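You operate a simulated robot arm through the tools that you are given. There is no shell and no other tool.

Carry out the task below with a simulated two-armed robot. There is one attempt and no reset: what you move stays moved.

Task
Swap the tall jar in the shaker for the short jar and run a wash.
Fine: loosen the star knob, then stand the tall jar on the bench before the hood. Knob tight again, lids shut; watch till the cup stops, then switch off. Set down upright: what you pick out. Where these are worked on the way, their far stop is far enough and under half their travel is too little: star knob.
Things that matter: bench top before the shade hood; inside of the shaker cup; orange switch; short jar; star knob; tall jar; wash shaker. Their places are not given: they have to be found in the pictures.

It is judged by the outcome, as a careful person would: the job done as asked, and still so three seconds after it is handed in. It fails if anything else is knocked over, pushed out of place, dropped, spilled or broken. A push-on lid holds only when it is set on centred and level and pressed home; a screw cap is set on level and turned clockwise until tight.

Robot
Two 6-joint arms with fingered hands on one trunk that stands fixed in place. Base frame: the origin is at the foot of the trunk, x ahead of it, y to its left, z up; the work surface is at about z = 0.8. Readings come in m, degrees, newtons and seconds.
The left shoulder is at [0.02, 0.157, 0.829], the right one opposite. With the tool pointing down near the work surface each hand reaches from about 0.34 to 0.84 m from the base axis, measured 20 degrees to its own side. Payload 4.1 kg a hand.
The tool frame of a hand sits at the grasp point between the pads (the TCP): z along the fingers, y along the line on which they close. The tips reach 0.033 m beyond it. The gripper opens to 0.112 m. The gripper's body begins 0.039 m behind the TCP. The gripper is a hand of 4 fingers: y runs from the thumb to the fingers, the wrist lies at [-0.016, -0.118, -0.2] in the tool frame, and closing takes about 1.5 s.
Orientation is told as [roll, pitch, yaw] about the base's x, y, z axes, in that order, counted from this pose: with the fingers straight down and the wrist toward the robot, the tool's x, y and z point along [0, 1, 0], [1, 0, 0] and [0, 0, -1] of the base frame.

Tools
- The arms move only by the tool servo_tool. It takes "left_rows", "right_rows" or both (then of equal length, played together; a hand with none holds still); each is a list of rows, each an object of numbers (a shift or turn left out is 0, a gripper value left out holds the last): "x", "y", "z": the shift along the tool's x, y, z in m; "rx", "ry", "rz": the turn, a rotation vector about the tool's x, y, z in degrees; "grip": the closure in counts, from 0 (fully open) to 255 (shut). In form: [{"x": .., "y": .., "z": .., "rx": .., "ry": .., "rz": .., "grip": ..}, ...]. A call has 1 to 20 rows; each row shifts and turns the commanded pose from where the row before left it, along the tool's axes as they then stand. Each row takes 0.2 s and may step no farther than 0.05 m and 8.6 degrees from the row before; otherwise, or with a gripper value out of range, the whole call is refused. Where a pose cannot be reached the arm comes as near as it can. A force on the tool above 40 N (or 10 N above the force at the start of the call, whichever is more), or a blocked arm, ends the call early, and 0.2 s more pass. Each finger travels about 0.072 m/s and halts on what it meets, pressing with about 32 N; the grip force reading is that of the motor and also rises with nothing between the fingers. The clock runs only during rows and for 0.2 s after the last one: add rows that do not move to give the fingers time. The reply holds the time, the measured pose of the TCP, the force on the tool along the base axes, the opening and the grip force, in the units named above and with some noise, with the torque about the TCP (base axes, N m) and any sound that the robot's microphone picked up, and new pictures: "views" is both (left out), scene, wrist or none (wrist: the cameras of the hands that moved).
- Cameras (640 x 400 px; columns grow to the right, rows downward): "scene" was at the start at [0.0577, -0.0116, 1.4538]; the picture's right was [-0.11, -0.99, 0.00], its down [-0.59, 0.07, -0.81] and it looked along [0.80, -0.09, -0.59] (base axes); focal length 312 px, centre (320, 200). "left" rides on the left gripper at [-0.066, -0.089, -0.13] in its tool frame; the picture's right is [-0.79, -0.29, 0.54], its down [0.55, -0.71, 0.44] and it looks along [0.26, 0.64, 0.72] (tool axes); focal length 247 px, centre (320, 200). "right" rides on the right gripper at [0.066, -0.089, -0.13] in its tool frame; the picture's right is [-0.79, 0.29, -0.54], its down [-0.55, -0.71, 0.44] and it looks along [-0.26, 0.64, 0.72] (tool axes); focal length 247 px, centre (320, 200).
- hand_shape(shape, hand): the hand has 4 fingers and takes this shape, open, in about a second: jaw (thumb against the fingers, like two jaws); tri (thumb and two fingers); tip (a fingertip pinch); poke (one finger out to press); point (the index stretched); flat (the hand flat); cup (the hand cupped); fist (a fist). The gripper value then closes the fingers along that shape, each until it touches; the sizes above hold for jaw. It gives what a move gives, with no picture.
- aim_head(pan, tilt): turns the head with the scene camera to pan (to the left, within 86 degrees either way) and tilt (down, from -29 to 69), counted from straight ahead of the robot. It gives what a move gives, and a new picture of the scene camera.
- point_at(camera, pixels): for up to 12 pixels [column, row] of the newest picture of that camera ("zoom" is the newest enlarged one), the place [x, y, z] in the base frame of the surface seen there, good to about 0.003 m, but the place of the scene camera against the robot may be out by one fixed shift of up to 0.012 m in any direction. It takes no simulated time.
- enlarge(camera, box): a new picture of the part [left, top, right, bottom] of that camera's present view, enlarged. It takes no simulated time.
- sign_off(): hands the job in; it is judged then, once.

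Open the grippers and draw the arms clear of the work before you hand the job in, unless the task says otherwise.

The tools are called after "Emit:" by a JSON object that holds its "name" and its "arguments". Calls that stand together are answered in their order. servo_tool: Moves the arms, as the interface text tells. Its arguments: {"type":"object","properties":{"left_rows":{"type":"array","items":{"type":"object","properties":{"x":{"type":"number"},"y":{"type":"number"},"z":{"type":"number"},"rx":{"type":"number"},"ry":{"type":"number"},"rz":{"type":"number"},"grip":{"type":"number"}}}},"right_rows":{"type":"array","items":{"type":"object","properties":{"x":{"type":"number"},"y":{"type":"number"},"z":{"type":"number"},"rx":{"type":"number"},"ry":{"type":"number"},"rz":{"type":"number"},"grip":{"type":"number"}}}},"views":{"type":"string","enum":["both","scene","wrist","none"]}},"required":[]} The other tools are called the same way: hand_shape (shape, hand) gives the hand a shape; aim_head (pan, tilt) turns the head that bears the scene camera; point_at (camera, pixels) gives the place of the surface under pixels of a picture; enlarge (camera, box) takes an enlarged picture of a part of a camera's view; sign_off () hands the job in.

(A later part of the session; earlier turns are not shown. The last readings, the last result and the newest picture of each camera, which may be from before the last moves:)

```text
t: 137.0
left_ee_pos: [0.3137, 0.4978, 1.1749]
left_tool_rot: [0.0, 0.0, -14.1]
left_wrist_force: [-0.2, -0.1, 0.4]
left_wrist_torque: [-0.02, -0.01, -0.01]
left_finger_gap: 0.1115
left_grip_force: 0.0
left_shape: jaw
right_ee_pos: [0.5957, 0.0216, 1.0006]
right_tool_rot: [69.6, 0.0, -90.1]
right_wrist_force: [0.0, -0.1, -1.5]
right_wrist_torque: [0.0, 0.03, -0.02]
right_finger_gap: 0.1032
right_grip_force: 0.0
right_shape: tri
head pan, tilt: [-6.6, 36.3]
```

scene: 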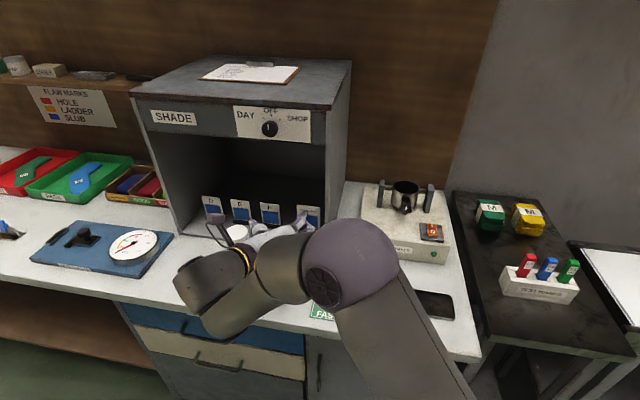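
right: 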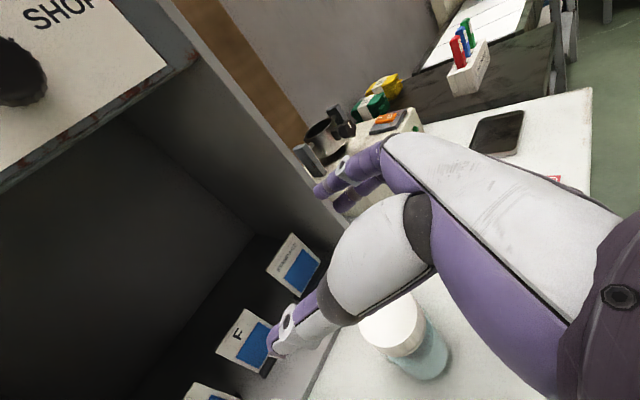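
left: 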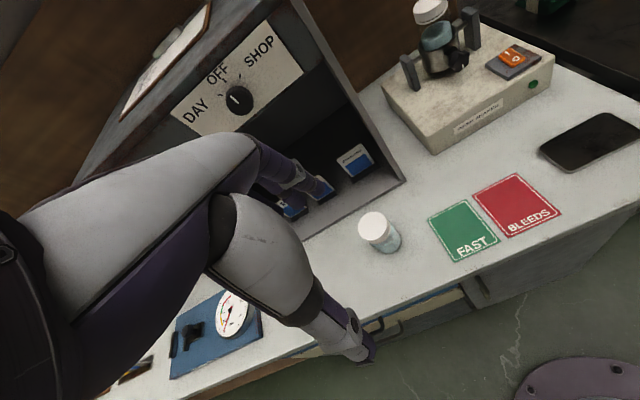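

The short jar's lid shows at (392,325). I measure it in the robot's frame.

Emit:
{"name": "enlarge", "arguments": {"camera": "right", "box": [340, 280, 460, 390]}}

Emit:
{"name": "point_at", "arguments": {"camera": "right", "pixels": [[363, 325], [375, 340], [395, 343], [415, 325], [423, 310], [390, 325], [400, 310], [380, 320], [425, 335], [400, 365]]}}

```text
3.64 times, centred on (400, 335) of right
```

zoom: 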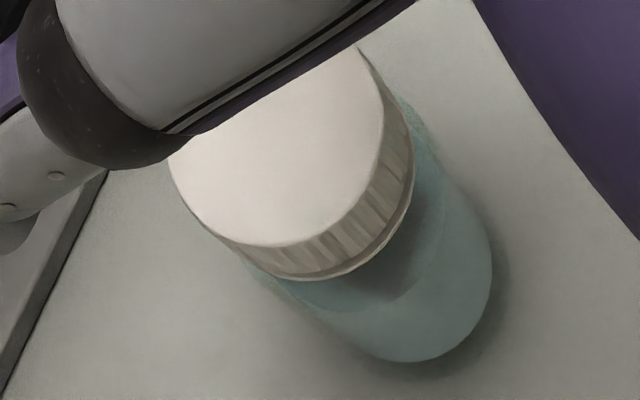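

```text
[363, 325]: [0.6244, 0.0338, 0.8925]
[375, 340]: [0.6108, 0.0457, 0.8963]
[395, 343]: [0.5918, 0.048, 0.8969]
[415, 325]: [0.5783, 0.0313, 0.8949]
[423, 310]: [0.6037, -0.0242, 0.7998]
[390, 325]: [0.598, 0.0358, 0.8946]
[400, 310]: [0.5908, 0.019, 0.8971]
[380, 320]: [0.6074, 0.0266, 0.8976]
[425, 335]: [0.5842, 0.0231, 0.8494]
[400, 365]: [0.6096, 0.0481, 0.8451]
```

Lid centre ≈ (0.603,0.023), lid top ≈0.895. I descend 11 cm around it.

Emit:
{"name": "servo_tool", "arguments": {"right_rows": [{"x": -0.0259, "y": -0.0014, "z": 0.00965}, {"x": -0.0259, "z": 0.00965}, {"x": -0.0259, "z": 0.00965}, {"x": -0.0259, "z": 0.00965}, {}]}}

Emit:
{"name": "enlarge", "arguments": {"camera": "scene", "box": [190, 190, 340, 310]}}

```text
t: 138.2
left_ee_pos: [0.3126, 0.4984, 1.1735]
left_tool_rot: [0.0, 0.0, -14.2]
left_wrist_force: [-0.3, -0.1, 0.8]
left_wrist_torque: [0.03, 0.01, 0.0]
left_finger_gap: 0.1118
left_grip_force: 0.0
left_shape: jaw
right_ee_pos: [0.5965, 0.023, 0.8892]
right_tool_rot: [69.6, -0.1, -90.1]
right_wrist_force: [1.1, 0.7, -0.4]
right_wrist_torque: [0.03, 0.01, 0.0]
right_finger_gap: 0.103
right_grip_force: 0.0
right_shape: tri
head pan, tilt: [-6.6, 36.3]
```

scene: 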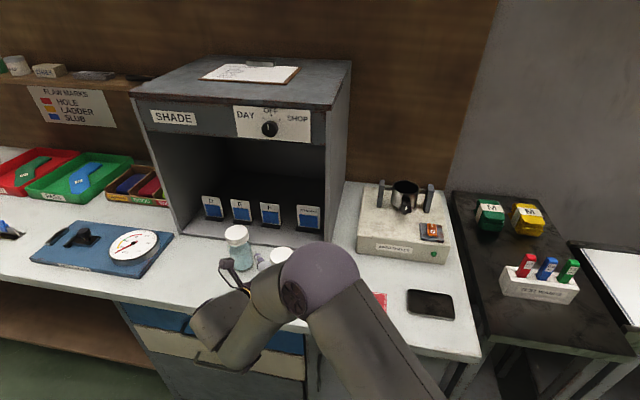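
right: 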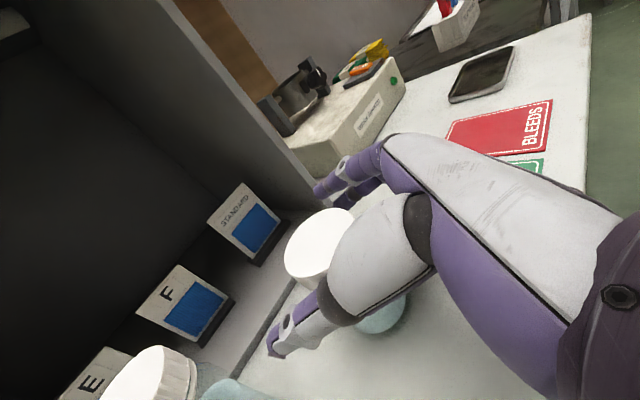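

```text
3.33 times, centred on (265, 250) of scene
```

zoom: 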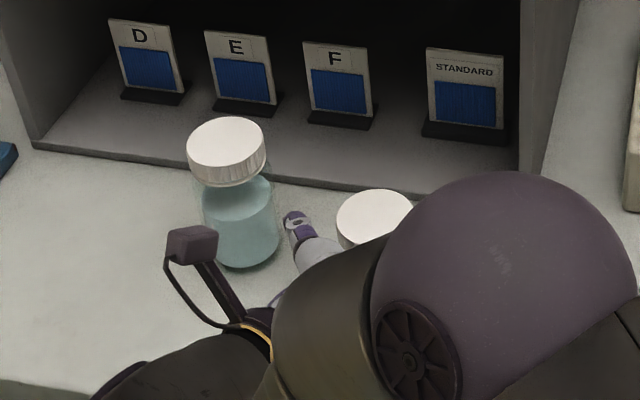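

No contact, tall jar upright nearby. I close on the short jar's lid.

Emit:
{"name": "servo_tool", "arguments": {"right_rows": [{"grip": 100}, {"grip": 130}, {"grip": 160}, {"grip": 180}, {}, {}, {}], "views": "wrist"}}

Emit:
{"name": "enlarge", "arguments": {"camera": "right", "box": [220, 130, 420, 370]}}

```text
t: 139.8
left_ee_pos: [0.3133, 0.4978, 1.1744]
left_tool_rot: [0.0, 0.0, -14.1]
left_wrist_force: [-1.0, 0.2, 0.5]
left_wrist_torque: [-0.02, 0.02, 0.01]
left_finger_gap: 0.1116
left_grip_force: 0.0
left_shape: jaw
right_ee_pos: [0.5964, 0.0221, 0.8897]
right_tool_rot: [69.6, -0.1, -90.1]
right_wrist_force: [0.9, -0.4, 1.5]
right_wrist_torque: [-0.06, 0.0, 0.01]
right_finger_gap: 0.0432
right_grip_force: 32.1
right_shape: tri
head pan, tilt: [-6.6, 36.3]
```

right: 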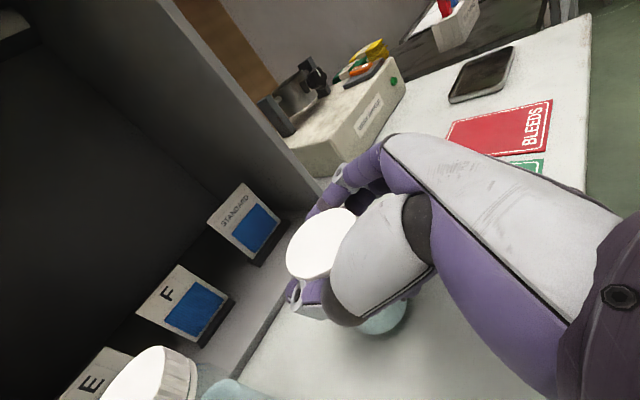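

```text
1.67 times, centred on (320, 250) of right
```

zoom: 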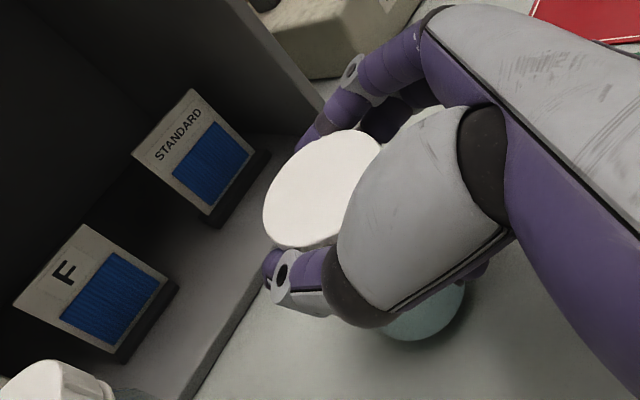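

Gripped (32 N). Lift slowly.

Emit:
{"name": "servo_tool", "arguments": {"right_rows": [{"x": 0.0094, "z": -0.0035}, {"x": 0.0141, "z": -0.0052}, {"x": 0.0281, "z": -0.0105}, {}], "views": "wrist"}}

Emit:
{"name": "enlarge", "arguments": {"camera": "right", "box": [220, 130, 460, 390]}}

```text
t: 140.8
left_ee_pos: [0.3127, 0.4978, 1.1738]
left_tool_rot: [-0.1, -0.1, -14.2]
left_wrist_force: [0.9, -0.5, -0.2]
left_wrist_torque: [0.0, 0.01, 0.01]
left_finger_gap: 0.1119
left_grip_force: 0.2
left_shape: jaw
right_ee_pos: [0.5963, 0.0227, 0.9444]
right_tool_rot: [69.5, -0.1, -90.1]
right_wrist_force: [0.4, -0.9, -2.6]
right_wrist_torque: [-0.01, 0.03, 0.0]
right_finger_gap: 0.0428
right_grip_force: 31.7
right_shape: tri
head pan, tilt: [-6.6, 36.3]
```

right: 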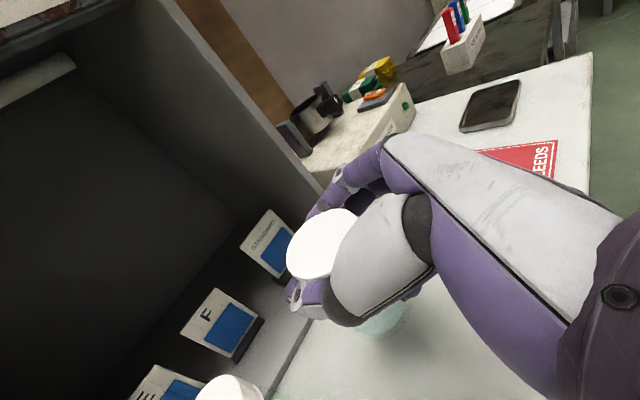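

```text
1.54 times, centred on (340, 260) of right
```

zoom: 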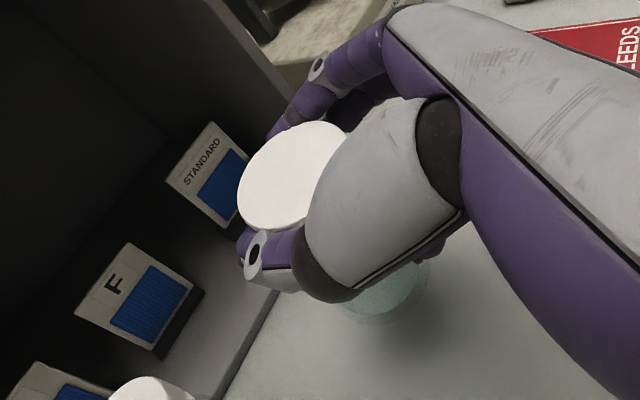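

Jar is lifted (~0.25 kg). I measure the lid centre in the hand now, to know the offset from the TCP.

Emit:
{"name": "point_at", "arguments": {"camera": "right", "pixels": [[292, 250], [300, 228], [325, 211], [350, 214], [300, 272], [320, 276], [320, 245], [338, 225], [310, 260]]}}

Emit:
{"name": "servo_tool", "arguments": {"right_rows": [{"x": 0.0281, "z": -0.0105}, {"x": 0.0281, "z": -0.0105}, {"x": 0.0281, "z": -0.0105}, {"x": 0.0281, "z": -0.0105}, {}], "views": "scene"}}

```text
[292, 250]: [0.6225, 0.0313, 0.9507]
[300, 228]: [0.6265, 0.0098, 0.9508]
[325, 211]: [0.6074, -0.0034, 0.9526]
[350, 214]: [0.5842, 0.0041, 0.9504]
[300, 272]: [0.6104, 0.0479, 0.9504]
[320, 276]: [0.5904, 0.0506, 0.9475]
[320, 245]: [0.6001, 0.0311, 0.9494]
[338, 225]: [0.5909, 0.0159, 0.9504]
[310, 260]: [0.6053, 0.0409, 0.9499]
```

```text
t: 142.0
left_ee_pos: [0.3122, 0.4973, 1.173]
left_tool_rot: [0.0, 0.0, -14.2]
left_wrist_force: [0.4, -0.4, -0.6]
left_wrist_torque: [0.01, -0.01, -0.01]
left_finger_gap: 0.112
left_grip_force: 0.0
left_shape: jaw
right_ee_pos: [0.5981, 0.0223, 1.0656]
right_tool_rot: [69.5, -0.2, -90.2]
right_wrist_force: [0.3, -0.1, -2.4]
right_wrist_torque: [0.01, 0.02, 0.01]
right_finger_gap: 0.0433
right_grip_force: 31.7
right_shape: tri
head pan, tilt: [-6.6, 36.3]
```

scene: 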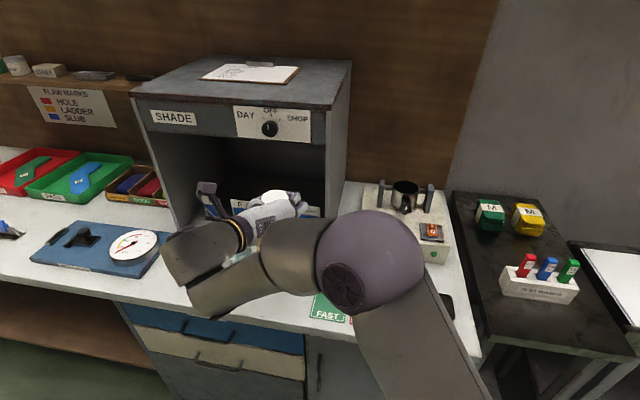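

Lid centre is 8 mm ahead of the TCP and level. I carry the jar to the right, in front of the shaker.

Emit:
{"name": "servo_tool", "arguments": {"right_rows": [{"x": 0.003, "y": 0.042, "z": -0.0005}, {"x": 0.003, "y": 0.042, "z": -0.0005}, {"x": 0.003, "y": 0.042, "z": -0.0005}, {"x": 0.003, "y": 0.042, "z": -0.0005}, {"x": 0.003, "y": 0.042, "z": -0.0005}, {"x": 0.003, "y": 0.042, "z": -0.0005}, {"y": 0.03}, {}], "views": "scene"}}

```text
t: 143.8
left_ee_pos: [0.3137, 0.4969, 1.1721]
left_tool_rot: [0.0, -0.1, -14.1]
left_wrist_force: [0.3, 0.2, 0.1]
left_wrist_torque: [-0.02, 0.0, 0.0]
left_finger_gap: 0.1118
left_grip_force: 0.2
left_shape: jaw
right_ee_pos: [0.5988, -0.2582, 1.0844]
right_tool_rot: [69.6, -0.1, -90.1]
right_wrist_force: [0.7, 0.4, -2.4]
right_wrist_torque: [-0.03, 0.0, -0.01]
right_finger_gap: 0.0431
right_grip_force: 32.0
right_shape: tri
head pan, tilt: [-6.6, 36.3]
```

scene: 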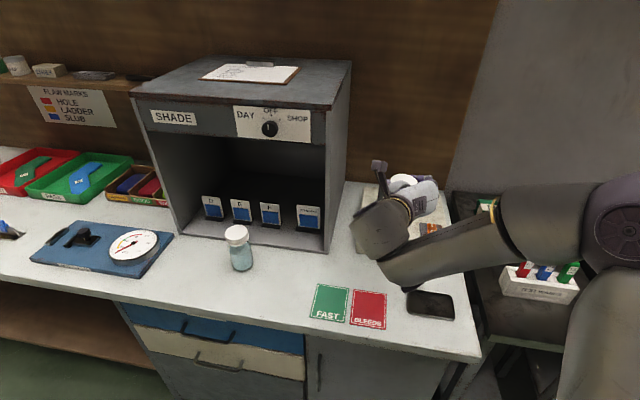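

Both fine. I yaw to −14° and align with the cup, then measure the rim with the wrist camera.

Emit:
{"name": "servo_tool", "arguments": {"right_rows": [{"rx": -6.42, "rz": 2.39}, {"rx": -6.42, "rz": 2.39}, {"y": 0.039}, {}]}}

Emit:
{"name": "enlarge", "arguments": {"camera": "right", "box": [240, 200, 440, 400]}}

```text
t: 144.8
left_ee_pos: [0.3127, 0.4986, 1.1738]
left_tool_rot: [-0.1, 0.0, -14.0]
left_wrist_force: [-0.2, 0.1, -0.2]
left_wrist_torque: [0.01, 0.01, 0.01]
left_finger_gap: 0.1119
left_grip_force: 0.1
left_shape: jaw
right_ee_pos: [0.5911, -0.2963, 1.0832]
right_tool_rot: [69.6, -0.1, -103.8]
right_wrist_force: [0.4, 0.0, -1.9]
right_wrist_torque: [0.01, 0.01, -0.01]
right_finger_gap: 0.0427
right_grip_force: 32.3
right_shape: tri
head pan, tilt: [-6.6, 36.3]
```

scene: 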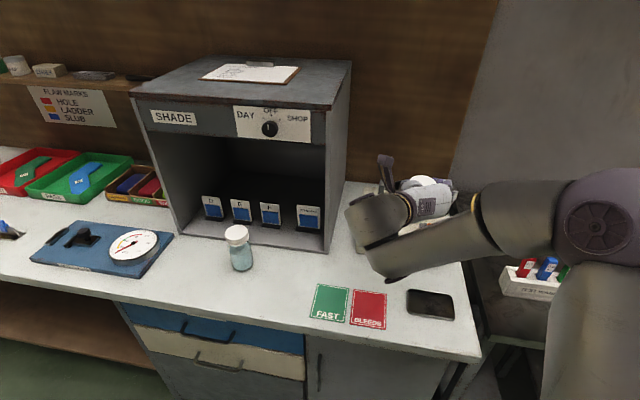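
right: 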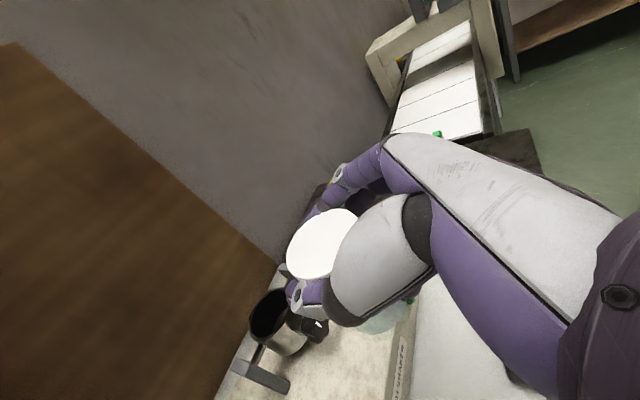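

```text
2.00 times, centred on (340, 300) of right
```

zoom: 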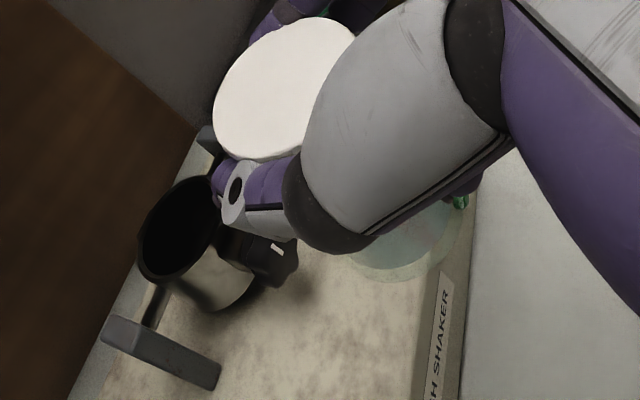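

The cup mouth is visible at zoom (180,230). I query points along its rim.

Emit:
{"name": "point_at", "arguments": {"camera": "zoom", "pixels": [[141, 262], [139, 238], [152, 207], [178, 182], [170, 278], [195, 268], [212, 245], [205, 178], [165, 240], [190, 220]]}}

Emit:
{"name": "point_at", "arguments": {"camera": "scene", "pixels": [[238, 232], [240, 266]]}}

```text
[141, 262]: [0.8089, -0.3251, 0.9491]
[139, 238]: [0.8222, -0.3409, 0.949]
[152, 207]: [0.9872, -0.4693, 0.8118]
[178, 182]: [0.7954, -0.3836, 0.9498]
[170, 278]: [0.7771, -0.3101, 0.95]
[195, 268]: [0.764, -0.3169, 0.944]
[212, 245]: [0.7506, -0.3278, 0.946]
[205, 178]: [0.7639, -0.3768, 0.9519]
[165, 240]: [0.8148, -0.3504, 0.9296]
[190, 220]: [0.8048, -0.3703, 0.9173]
```

```text
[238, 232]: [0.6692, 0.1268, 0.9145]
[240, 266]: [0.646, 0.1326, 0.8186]
```

Cup centre ≈ (0.781,−0.345), inner radius ≈0.035. I bring the jar over it at the same height (bottom ≈0.99, 4 cm above the rim).

Emit:
{"name": "servo_tool", "arguments": {"right_rows": [{"x": 0.01314, "y": 0.0004, "z": 0.0353}, {"x": 0.01314, "y": 0.0004, "z": 0.0353}, {"x": 0.01314, "y": 0.0004, "z": 0.0353}, {"x": 0.01314, "y": 0.0004, "z": 0.0353}, {"x": 0.01314, "y": 0.0004, "z": 0.0353}, {}]}}

Emit:
{"name": "enlarge", "arguments": {"camera": "right", "box": [240, 200, 440, 400]}}

Emit:
{"name": "enlarge", "arguments": {"camera": "scene", "box": [350, 130, 480, 250]}}

```text
t: 146.2
left_ee_pos: [0.3132, 0.4973, 1.1738]
left_tool_rot: [0.0, 0.0, -14.2]
left_wrist_force: [0.8, 0.2, 0.8]
left_wrist_torque: [0.02, -0.02, 0.02]
left_finger_gap: 0.1116
left_grip_force: 0.1
left_shape: jaw
right_ee_pos: [0.7708, -0.3415, 1.0841]
right_tool_rot: [69.5, -0.2, -103.8]
right_wrist_force: [-0.5, 0.4, -1.3]
right_wrist_torque: [0.0, 0.03, 0.01]
right_finger_gap: 0.0425
right_grip_force: 31.9
right_shape: tri
head pan, tilt: [-6.6, 36.3]
```

scene: 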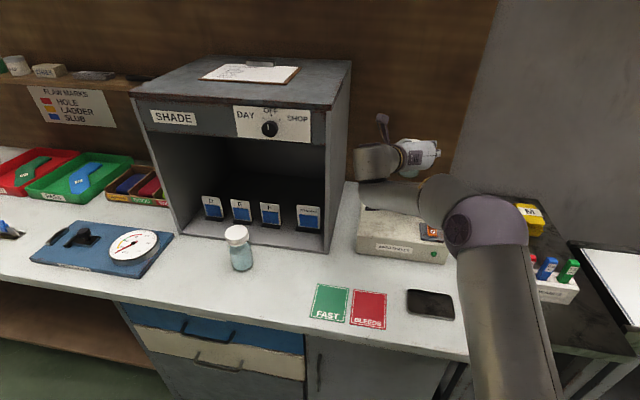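
right: 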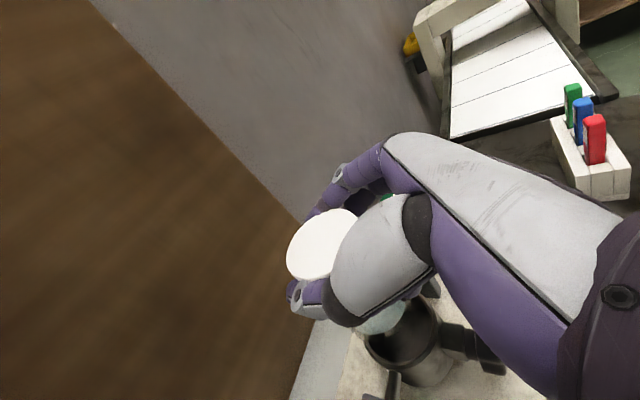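

```text
2.00 times, centred on (340, 300) of right
```

zoom: 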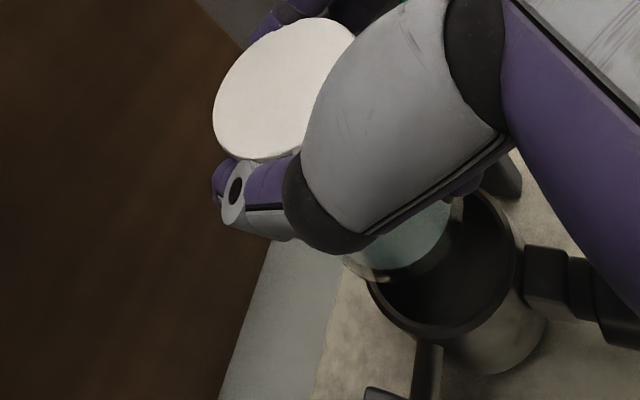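

```text
3.33 times, centred on (415, 190) of scene
```

zoom: 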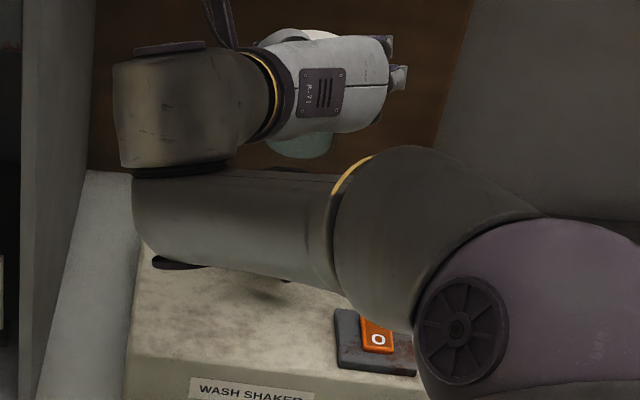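

From here the cup mouth shows better; I query its rim again.

Emit:
{"name": "point_at", "arguments": {"camera": "right", "pixels": [[365, 343], [372, 355], [385, 364], [402, 365], [420, 352], [430, 335], [428, 318], [420, 303], [412, 297]]}}

```text
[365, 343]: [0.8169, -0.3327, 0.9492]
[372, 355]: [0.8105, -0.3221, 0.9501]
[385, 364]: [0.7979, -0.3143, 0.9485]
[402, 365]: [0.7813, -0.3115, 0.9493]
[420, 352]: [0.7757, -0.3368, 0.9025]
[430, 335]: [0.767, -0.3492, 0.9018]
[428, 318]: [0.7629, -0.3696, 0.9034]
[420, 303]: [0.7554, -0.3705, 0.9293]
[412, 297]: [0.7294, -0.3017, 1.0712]
```

Rim fit gives centre (0.783,−0.348). I adjust 6 mm forward, 3.5 mm right, lower 3 cm and re-check.

Emit:
{"name": "servo_tool", "arguments": {"right_rows": [{"x": 0.002, "y": 0.0035, "z": 0.0053}, {"x": -0.0141, "z": 0.0052}, {"x": -0.0141, "z": 0.0052}, {}], "views": "wrist"}}

Emit:
{"name": "enlarge", "arguments": {"camera": "right", "box": [300, 240, 440, 380]}}

```text
t: 147.2
left_ee_pos: [0.3135, 0.4976, 1.1735]
left_tool_rot: [0.0, 0.0, -14.1]
left_wrist_force: [-0.9, 0.0, 0.7]
left_wrist_torque: [0.01, 0.0, 0.02]
left_finger_gap: 0.1119
left_grip_force: 0.1
left_shape: jaw
right_ee_pos: [0.7774, -0.348, 1.0544]
right_tool_rot: [69.6, -0.2, -103.7]
right_wrist_force: [0.1, 0.8, -0.8]
right_wrist_torque: [-0.01, 0.01, -0.01]
right_finger_gap: 0.0427
right_grip_force: 32.0
right_shape: tri
head pan, tilt: [-6.6, 36.3]
```

right: 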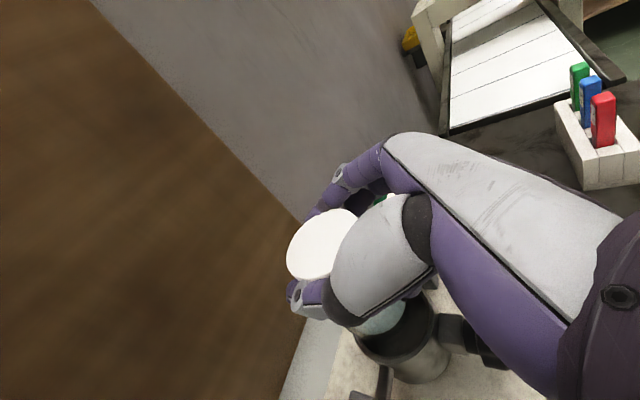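

```text
2.86 times, centred on (370, 310) of right
```

zoom: 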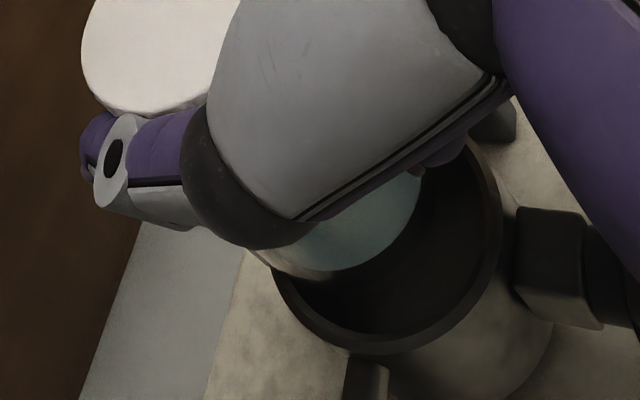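

Jar base is ~14 mm above the rim, within 2–3 mm of centre. I correct by 2 mm and lower 2 cm into the mouth, watching force.

Emit:
{"name": "servo_tool", "arguments": {"right_rows": [{"x": -0.0008, "y": -0.0012, "z": -0.0021}, {"x": -0.0075, "z": 0.0028}, {"x": -0.0075, "z": 0.0028}, {"x": -0.0047, "z": 0.00175}, {}], "views": "wrist"}}

Emit:
{"name": "enlarge", "arguments": {"camera": "right", "box": [300, 240, 440, 380]}}

```text
t: 148.4
left_ee_pos: [0.313, 0.4971, 1.1732]
left_tool_rot: [0.0, 0.0, -14.2]
left_wrist_force: [0.2, 0.1, 1.1]
left_wrist_torque: [0.0, 0.0, -0.01]
left_finger_gap: 0.112
left_grip_force: 0.0
left_shape: jaw
right_ee_pos: [0.7749, -0.3472, 1.0328]
right_tool_rot: [69.6, -0.2, -103.7]
right_wrist_force: [-0.2, 0.0, -1.5]
right_wrist_torque: [0.03, 0.04, -0.03]
right_finger_gap: 0.0425
right_grip_force: 32.0
right_shape: tri
head pan, tilt: [-6.6, 36.3]
```

right: 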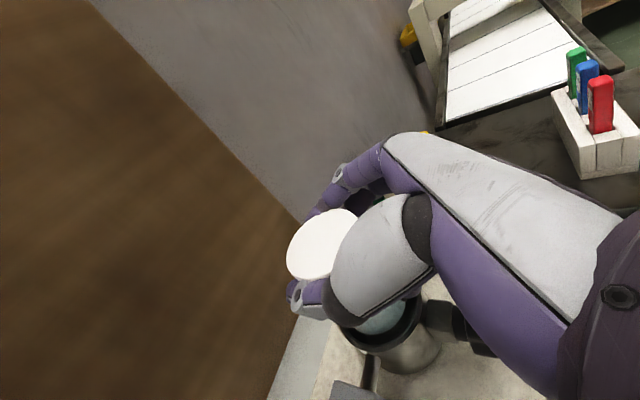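

```text
2.86 times, centred on (370, 310) of right
```

zoom: 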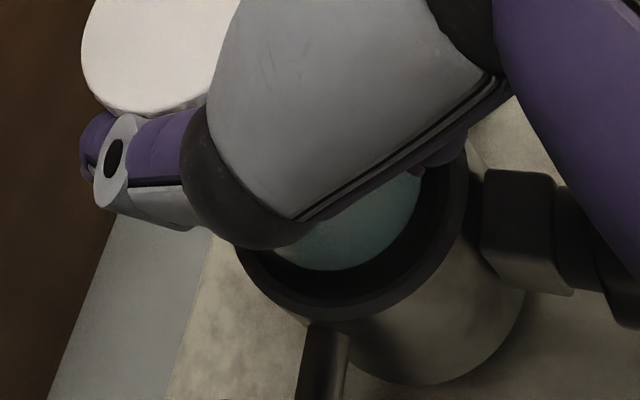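

The jar has entered the cup freely. I lower 3.4 cm more.

Emit:
{"name": "servo_tool", "arguments": {"right_rows": [{"x": -0.0075, "z": 0.0028}, {"x": -0.0075, "z": 0.0028}, {"x": -0.0075, "z": 0.0028}, {"x": -0.0075, "z": 0.0028}, {"x": -0.0019, "z": 0.0007}, {}], "views": "wrist"}}

```text
t: 149.8
left_ee_pos: [0.3118, 0.4988, 1.1741]
left_tool_rot: [0.0, 0.0, -14.1]
left_wrist_force: [-0.2, 0.1, 0.1]
left_wrist_torque: [-0.02, -0.02, -0.01]
left_finger_gap: 0.1116
left_grip_force: 0.1
left_shape: jaw
right_ee_pos: [0.7756, -0.3466, 0.9979]
right_tool_rot: [69.5, -0.1, -103.8]
right_wrist_force: [-0.4, 0.0, -1.4]
right_wrist_torque: [-0.02, 0.0, -0.04]
right_finger_gap: 0.0426
right_grip_force: 31.6
right_shape: tri
head pan, tilt: [-6.6, 36.3]
```

right: 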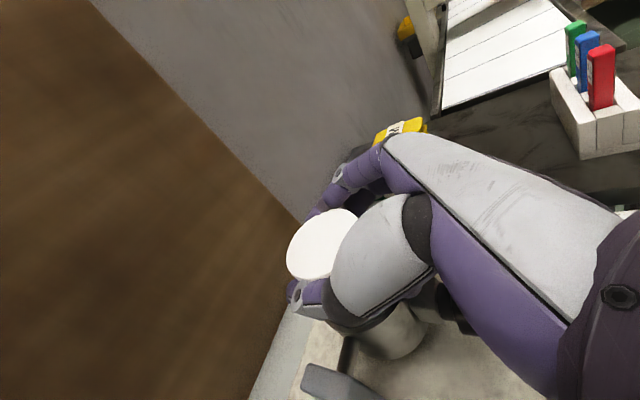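

Still hanging freely at z=0.998. I go down in 1.5 mm steps until the floor takes the weight.

Emit:
{"name": "servo_tool", "arguments": {"right_rows": [{"x": -0.0014, "z": 0.0005}, {"x": -0.0014, "z": 0.0005}, {}], "views": "none"}}

```text
t: 150.6
left_ee_pos: [0.3125, 0.4977, 1.1743]
left_tool_rot: [0.0, 0.1, -14.3]
left_wrist_force: [0.0, -0.7, -0.5]
left_wrist_torque: [0.02, -0.03, 0.01]
left_finger_gap: 0.1118
left_grip_force: 0.0
left_shape: jaw
right_ee_pos: [0.7752, -0.3465, 0.994]
right_tool_rot: [69.5, -0.2, -103.8]
right_wrist_force: [-0.1, 0.6, -1.9]
right_wrist_torque: [-0.02, 0.01, 0.01]
right_finger_gap: 0.0429
right_grip_force: 32.1
right_shape: tri
head pan, tilt: [-6.6, 36.3]
```

Emit:
{"name": "servo_tool", "arguments": {"right_rows": [{"x": -0.0014, "z": 0.0005}, {"x": -0.0014, "z": 0.0005}, {}], "views": "none"}}

```text
t: 151.4
left_ee_pos: [0.3118, 0.4982, 1.1735]
left_tool_rot: [0.0, -0.1, -14.1]
left_wrist_force: [-0.1, 0.7, -0.8]
left_wrist_torque: [0.02, 0.01, -0.02]
left_finger_gap: 0.1117
left_grip_force: 0.0
left_shape: jaw
right_ee_pos: [0.7753, -0.347, 0.9928]
right_tool_rot: [69.7, -0.1, -103.8]
right_wrist_force: [1.1, -0.5, 1.7]
right_wrist_torque: [-0.05, -0.06, 0.01]
right_finger_gap: 0.0427
right_grip_force: 32.5
right_shape: tri
head pan, tilt: [-6.6, 36.3]
```

The cup floor now carries the jar (+1.7 N). I open the fingers moderately and rise straight up.

Emit:
{"name": "servo_tool", "arguments": {"right_rows": [{"grip": 165}, {"grip": 145}, {"grip": 120}, {"grip": 95}, {}, {}, {"x": 0.0094, "z": -0.0035}, {"x": 0.0187, "z": -0.007}, {"x": 0.0281, "z": -0.0105}, {}]}}

Emit:
{"name": "enlarge", "arguments": {"camera": "right", "box": [240, 200, 440, 400]}}

```text
t: 153.6
left_ee_pos: [0.3124, 0.4974, 1.1734]
left_tool_rot: [0.0, 0.0, -14.0]
left_wrist_force: [-0.5, -1.0, -0.1]
left_wrist_torque: [-0.05, 0.01, 0.0]
left_finger_gap: 0.1118
left_grip_force: 0.0
left_shape: jaw
right_ee_pos: [0.7756, -0.3481, 1.0536]
right_tool_rot: [69.5, -0.2, -103.8]
right_wrist_force: [0.0, 0.1, -0.6]
right_wrist_torque: [0.02, 0.03, 0.01]
right_finger_gap: 0.0695
right_grip_force: 0.0
right_shape: tri
head pan, tilt: [-6.6, 36.3]
```

scene: 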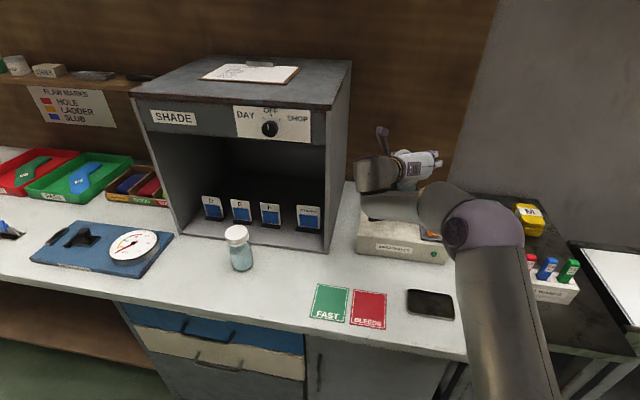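
right: 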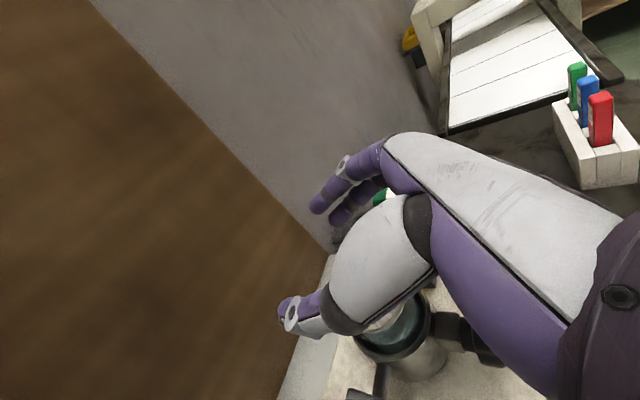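

```text
2.00 times, centred on (340, 300) of right
```

zoom: 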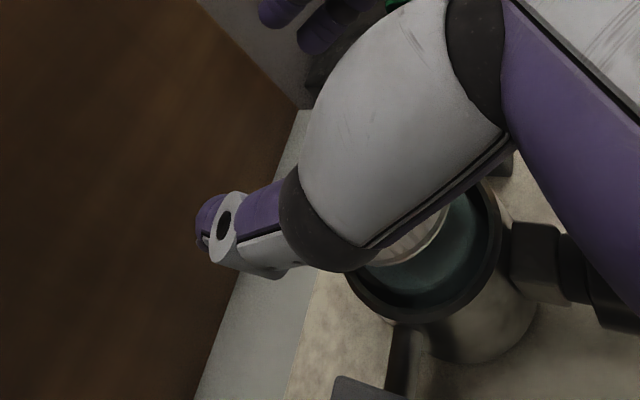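

Jar stands in the cup. I back the hand away horizontally and return to the jaw shape for tightening.

Emit:
{"name": "servo_tool", "arguments": {"right_rows": [{"x": -0.0148, "z": -0.0398}, {"x": -0.0148, "z": -0.0398}, {"x": -0.0148, "z": -0.0398}, {"x": -0.0148, "z": -0.0398}, {"rx": -2.44, "rz": -6.56}, {"rx": -2.44, "rz": -6.56}, {"rx": -2.44, "rz": -6.56}, {"rx": -2.44, "rz": -6.56}, {"ry": -6.6}, {}], "views": "scene"}}

Emit:
{"name": "hand_shape", "arguments": {"shape": "jaw", "hand": "right"}}

Emit:
{"name": "servo_tool", "arguments": {"right_rows": [{"grip": 130}, {}, {}]}}

Emit:
{"name": "enlarge", "arguments": {"camera": "scene", "box": [360, 140, 470, 250]}}

Emit:
{"name": "enlarge", "arguments": {"camera": "right", "box": [120, 200, 320, 400]}}

```text
t: 155.8
left_ee_pos: [0.3132, 0.4984, 1.1735]
left_tool_rot: [0.0, 0.0, -14.2]
left_wrist_force: [0.1, -0.1, 0.1]
left_wrist_torque: [-0.01, 0.0, -0.01]
left_finger_gap: 0.1117
left_grip_force: 0.1
left_shape: jaw
right_ee_pos: [0.61, -0.3071, 1.0512]
right_tool_rot: [62.9, -28.1, -103.8]
right_wrist_force: [0.4, -0.1, -0.4]
right_wrist_torque: [-0.01, -0.01, 0.01]
right_finger_gap: 0.0699
right_grip_force: 0.1
right_shape: tri
head pan, tilt: [-6.6, 36.3]
```

scene: 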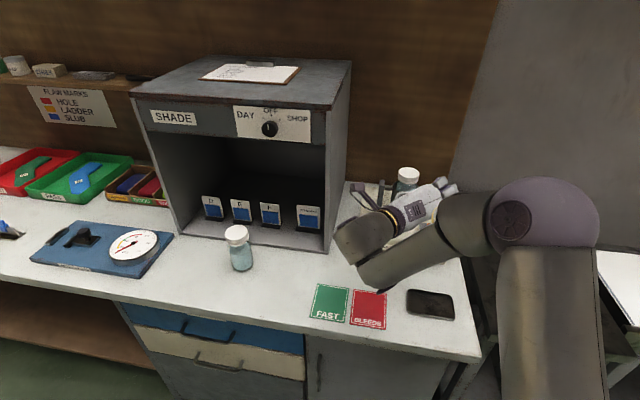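

```text
t: 156.7
left_ee_pos: [0.3125, 0.4981, 1.1729]
left_tool_rot: [0.0, 0.0, -14.1]
left_wrist_force: [0.0, -0.4, -0.4]
left_wrist_torque: [0.02, 0.0, -0.01]
left_finger_gap: 0.1116
left_grip_force: 0.0
left_shape: jaw
right_ee_pos: [0.6092, -0.3073, 1.0527]
right_tool_rot: [63.0, -28.2, -103.8]
right_wrist_force: [0.2, 0.4, 0.2]
right_wrist_torque: [-0.02, -0.02, 0.03]
right_finger_gap: 0.112
right_grip_force: 0.0
right_shape: jaw
head pan, tilt: [-6.6, 36.3]
```

```text
t: 157.5
left_ee_pos: [0.3118, 0.498, 1.1733]
left_tool_rot: [0.0, 0.0, -14.3]
left_wrist_force: [0.0, -1.4, 0.3]
left_wrist_torque: [0.02, -0.01, 0.02]
left_finger_gap: 0.1117
left_grip_force: 0.1
left_shape: jaw
right_ee_pos: [0.6102, -0.3057, 1.0522]
right_tool_rot: [63.0, -28.1, -103.8]
right_wrist_force: [-0.9, -0.2, 0.4]
right_wrist_torque: [0.04, -0.02, -0.02]
right_finger_gap: 0.0553
right_grip_force: 0.0
right_shape: jaw
head pan, tilt: [-6.6, 36.3]
```

scene: 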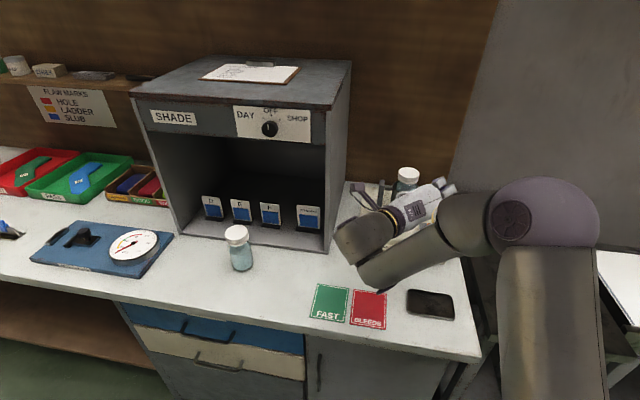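
right: 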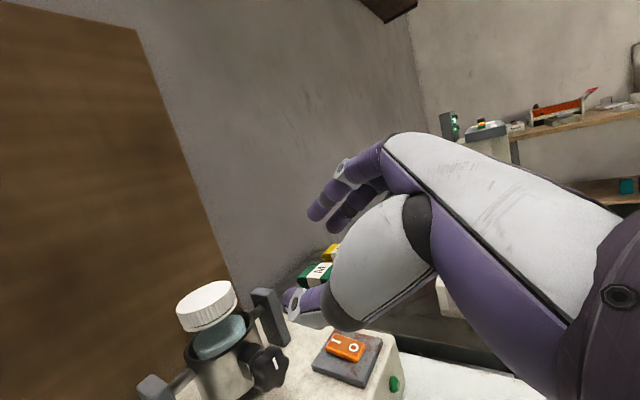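

```text
3.64 times, centred on (415, 195) of scene
```

zoom: 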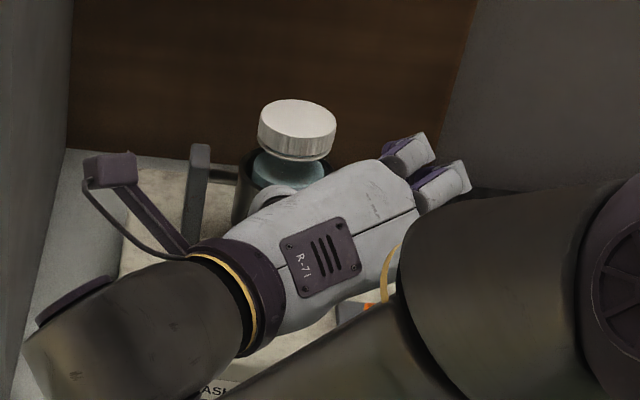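

```text
2.00 times, centred on (220, 300) of right
```

zoom: 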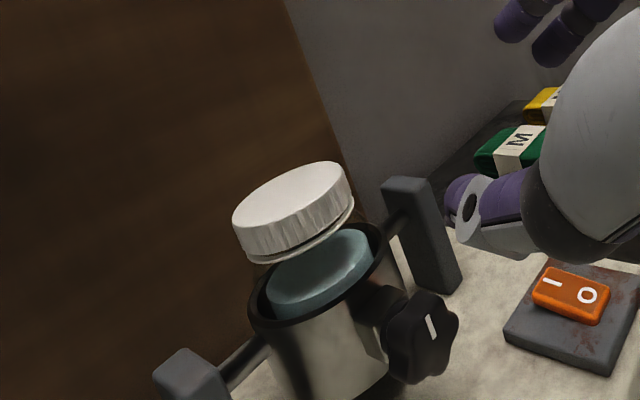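

The short jar sits upright in the cup; knob mark up. I go to the knob with the hand rolled to −28° and grip it for clockwise turning.

Emit:
{"name": "servo_tool", "arguments": {"right_rows": [{"x": -0.0173, "y": -0.0207, "z": 0.0134}, {"x": -0.0173, "y": -0.0207, "z": 0.0134}, {"x": -0.0173, "y": -0.0207, "z": 0.0134}, {"z": 0.018}, {"z": 0.018}, {"z": 0.018}, {"z": 0.018}, {"z": 0.018}, {}, {"grip": 255}, {}, {}, {}, {}], "views": "wrist"}}

Emit:
{"name": "enlarge", "arguments": {"camera": "right", "box": [200, 140, 360, 340]}}

```text
t: 160.5
left_ee_pos: [0.3133, 0.4992, 1.1748]
left_tool_rot: [0.1, -0.1, -14.0]
left_wrist_force: [-0.4, 0.1, -0.1]
left_wrist_torque: [-0.01, 0.0, 0.04]
left_finger_gap: 0.1117
left_grip_force: 0.1
left_shape: jaw
right_ee_pos: [0.702, -0.3226, 0.9291]
right_tool_rot: [62.9, -28.2, -103.6]
right_wrist_force: [5.4, 4.1, -0.5]
right_wrist_torque: [-0.06, -0.11, -0.07]
right_finger_gap: 0.0216
right_grip_force: 31.6
right_shape: jaw
head pan, tilt: [-6.6, 36.3]
```

right: 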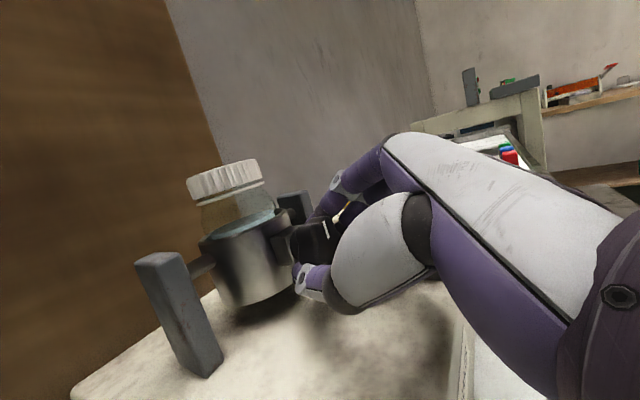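

```text
2.00 times, centred on (280, 240) of right
```

zoom: 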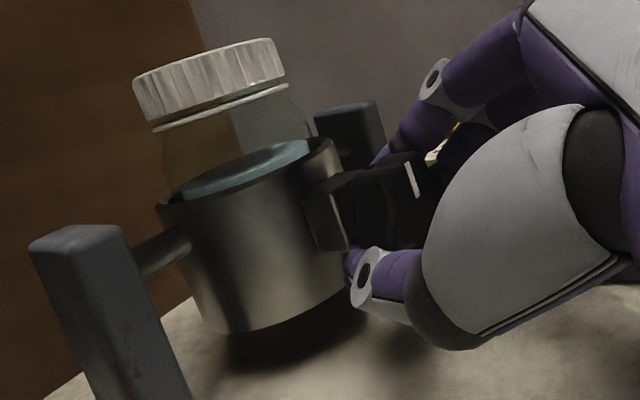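

Firm grip with the mark up at zoom (412,180). I turn clockwise 61°.

Emit:
{"name": "servo_tool", "arguments": {"right_rows": [{"x": 0.0004, "y": 0.0002, "z": -0.0002, "rx": 3.53, "ry": -2.25, "rz": 6.73}, {"x": 0.0004, "y": 0.0002, "z": -0.0002, "rx": 3.8, "ry": -2.25, "rz": 6.58}, {"x": 0.0004, "y": 0.0003, "z": -0.0002, "rx": 4.06, "ry": -2.25, "rz": 6.42}, {"x": 0.0004, "y": 0.0004, "z": -0.0002, "rx": 4.32, "ry": -2.25, "rz": 6.26}, {"x": 0.0004, "y": 0.0004, "z": -0.0002, "rx": 4.56, "ry": -2.25, "rz": 6.08}, {"x": 0.0004, "y": 0.0005, "z": -0.0002, "rx": 4.8, "ry": -2.25, "rz": 5.89}, {"x": 0.0004, "y": 0.0005, "z": -0.0002, "rx": 5.04, "ry": -2.25, "rz": 5.69}, {"x": 0.0004, "y": 0.0006, "z": -0.0002, "rx": 5.26, "ry": -2.25, "rz": 5.49}], "views": "wrist"}}

Emit:
{"name": "enlarge", "arguments": {"camera": "right", "box": [220, 140, 380, 340]}}

```text
t: 162.3
left_ee_pos: [0.3121, 0.4987, 1.1724]
left_tool_rot: [-0.1, -0.1, -14.1]
left_wrist_force: [0.0, 0.4, -0.2]
left_wrist_torque: [0.0, -0.01, -0.02]
left_finger_gap: 0.1119
left_grip_force: 0.0
left_shape: jaw
right_ee_pos: [0.7016, -0.3233, 0.9332]
right_tool_rot: [44.7, 32.8, -104.0]
right_wrist_force: [-5.3, 17.8, -7.9]
right_wrist_torque: [-0.18, -0.02, 0.11]
right_finger_gap: 0.0197
right_grip_force: 31.5
right_shape: jaw
head pan, tilt: [-6.6, 36.3]
```

right: 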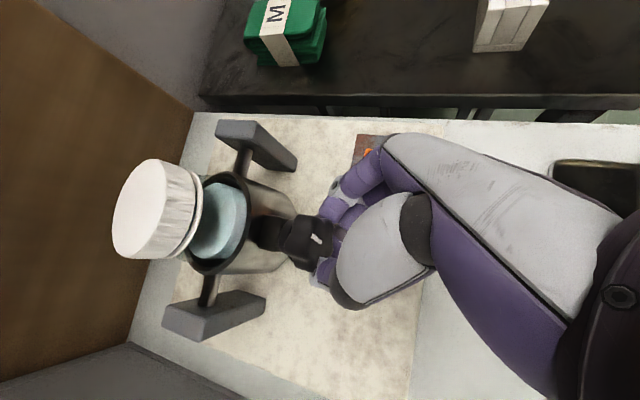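

```text
2.00 times, centred on (300, 240) of right
```

zoom: 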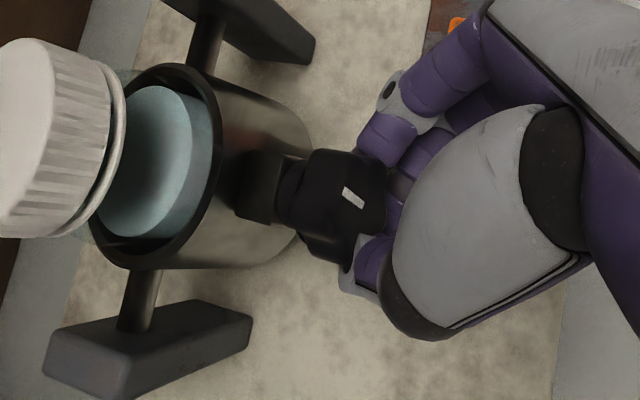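

The knob turned roughly 45° clockwise. I release, back out, roll back and re-approach for the next stroke.

Emit:
{"name": "servo_tool", "arguments": {"right_rows": [{"grip": 200}, {"grip": 135}, {}, {}, {"z": -0.03}, {"z": -0.03}, {"z": -0.03}, {"rx": -5.26, "ry": 2.25, "rz": -5.49}, {"rx": -5.04, "ry": 2.25, "rz": -5.69}, {"rx": -4.8, "ry": 2.25, "rz": -5.89}, {"rx": -4.56, "ry": 2.25, "rz": -6.08}, {"rx": -4.32, "ry": 2.25, "rz": -6.26}, {"rx": -4.06, "ry": 2.25, "rz": -6.42}, {"rx": -3.8, "ry": 2.25, "rz": -6.58}, {"rx": -3.53, "ry": 2.25, "rz": -6.73}, {}], "views": "wrist"}}

Emit:
{"name": "enlarge", "arguments": {"camera": "right", "box": [160, 160, 320, 340]}}

```text
t: 165.7
left_ee_pos: [0.3122, 0.4993, 1.1747]
left_tool_rot: [0.0, 0.0, -14.1]
left_wrist_force: [-0.5, 0.1, -0.1]
left_wrist_torque: [-0.05, 0.01, -0.01]
left_finger_gap: 0.1117
left_grip_force: 0.0
left_shape: jaw
right_ee_pos: [0.6313, -0.3434, 0.987]
right_tool_rot: [63.0, -28.2, -103.8]
right_wrist_force: [0.3, 0.5, 0.0]
right_wrist_torque: [0.02, 0.0, -0.01]
right_finger_gap: 0.0522
right_grip_force: 0.2
right_shape: jaw
head pan, tilt: [-6.6, 36.3]
```

right: 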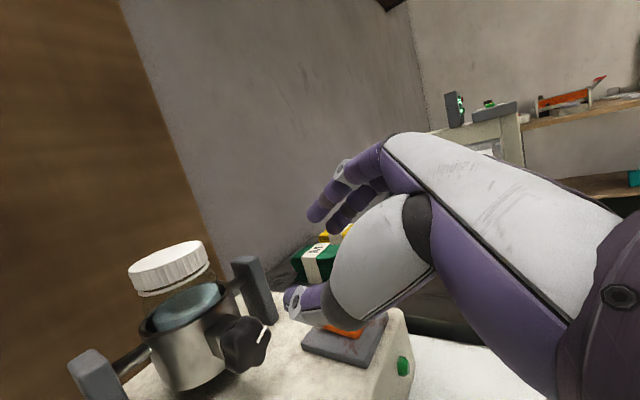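

```text
2.22 times, centred on (240, 250) of right
```

zoom: 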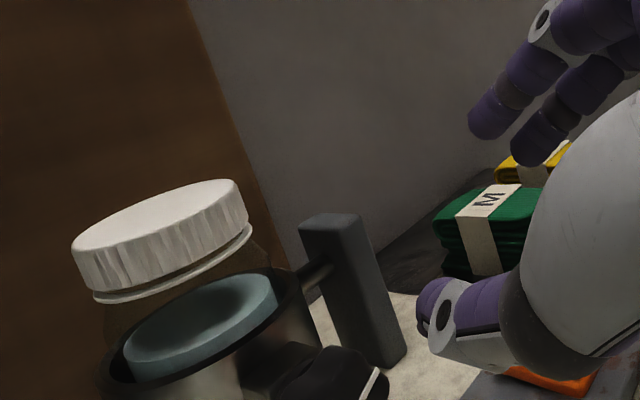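

I zoom onto the knob to read the mark.

Emit:
{"name": "enlarge", "arguments": {"camera": "right", "box": [210, 300, 300, 390]}}

```text
4.44 times, centred on (255, 345) of right
```

zoom: 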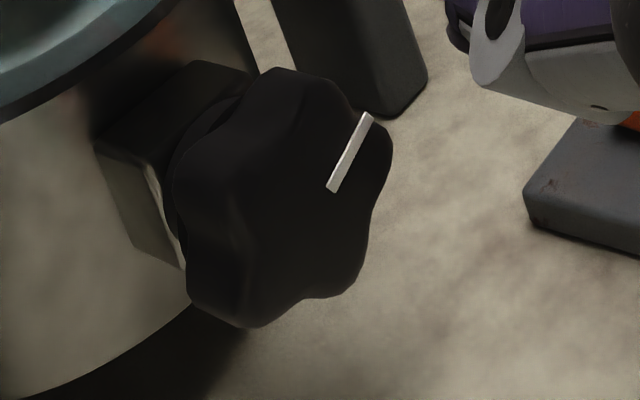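

Emit:
{"name": "point_at", "arguments": {"camera": "zoom", "pixels": [[333, 185], [350, 155], [366, 122]]}}

```text
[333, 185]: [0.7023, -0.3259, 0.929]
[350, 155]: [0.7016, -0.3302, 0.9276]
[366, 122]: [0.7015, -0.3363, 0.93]
```

The mark points right (~95° from down), so about 85° was turned. I run the next stroke: line up, enter, grip and turn clockwise.

Emit:
{"name": "servo_tool", "arguments": {"right_rows": [{"y": -0.0298}, {"y": -0.0298}, {"z": 0.0178}, {"z": 0.0178}, {"z": 0.0178}, {"z": 0.0178}, {"grip": 255}, {}, {}, {}, {}, {"x": 0.0004, "y": 0.0002, "z": -0.0002, "rx": 3.53, "ry": -2.25, "rz": 6.73}, {"x": 0.0004, "y": 0.0002, "z": -0.0002, "rx": 3.8, "ry": -2.25, "rz": 6.58}, {"x": 0.0004, "y": 0.0003, "z": -0.0002, "rx": 4.06, "ry": -2.25, "rz": 6.42}, {"x": 0.0004, "y": 0.0004, "z": -0.0002, "rx": 4.32, "ry": -2.25, "rz": 6.26}, {"x": 0.0004, "y": 0.0004, "z": -0.0002, "rx": 4.56, "ry": -2.25, "rz": 6.08}, {"x": 0.0004, "y": 0.0005, "z": -0.0002, "rx": 4.8, "ry": -2.25, "rz": 5.89}, {"x": 0.0004, "y": 0.0005, "z": -0.0002, "rx": 5.04, "ry": -2.25, "rz": 5.69}, {"x": 0.0004, "y": 0.0006, "z": -0.0002, "rx": 5.26, "ry": -2.25, "rz": 5.49}], "views": "wrist"}}

Emit:
{"name": "enlarge", "arguments": {"camera": "right", "box": [220, 140, 380, 340]}}

```text
t: 169.7
left_ee_pos: [0.3122, 0.4972, 1.1742]
left_tool_rot: [0.0, 0.0, -14.1]
left_wrist_force: [0.1, 0.3, 0.4]
left_wrist_torque: [-0.01, 0.01, -0.03]
left_finger_gap: 0.1119
left_grip_force: 0.2
left_shape: jaw
right_ee_pos: [0.7007, -0.3259, 0.934]
right_tool_rot: [44.8, 32.8, -104.1]
right_wrist_force: [3.6, 2.0, -1.8]
right_wrist_torque: [-0.1, 0.04, -0.18]
right_finger_gap: 0.0205
right_grip_force: 31.6
right_shape: jaw
head pan, tilt: [-6.6, 36.3]
```

right: 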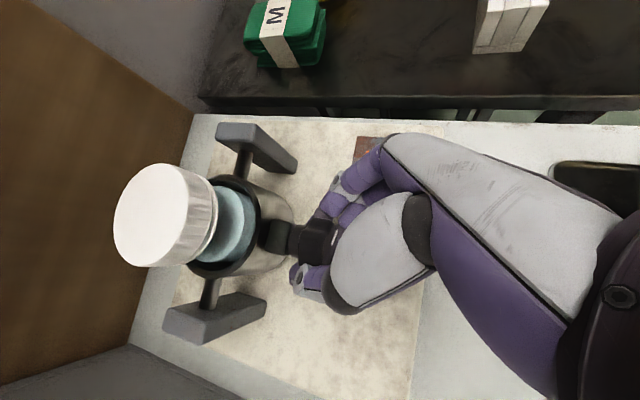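

```text
2.00 times, centred on (300, 240) of right
```

zoom: 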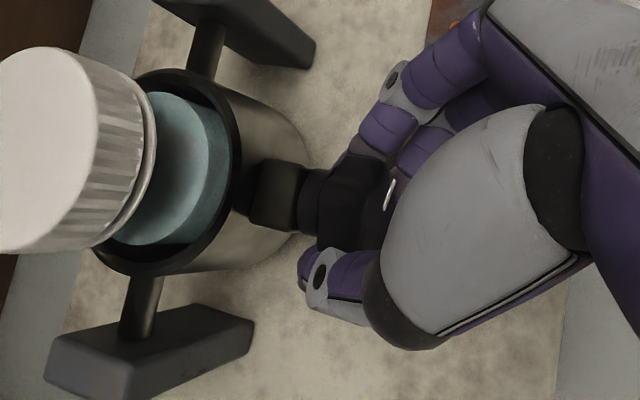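

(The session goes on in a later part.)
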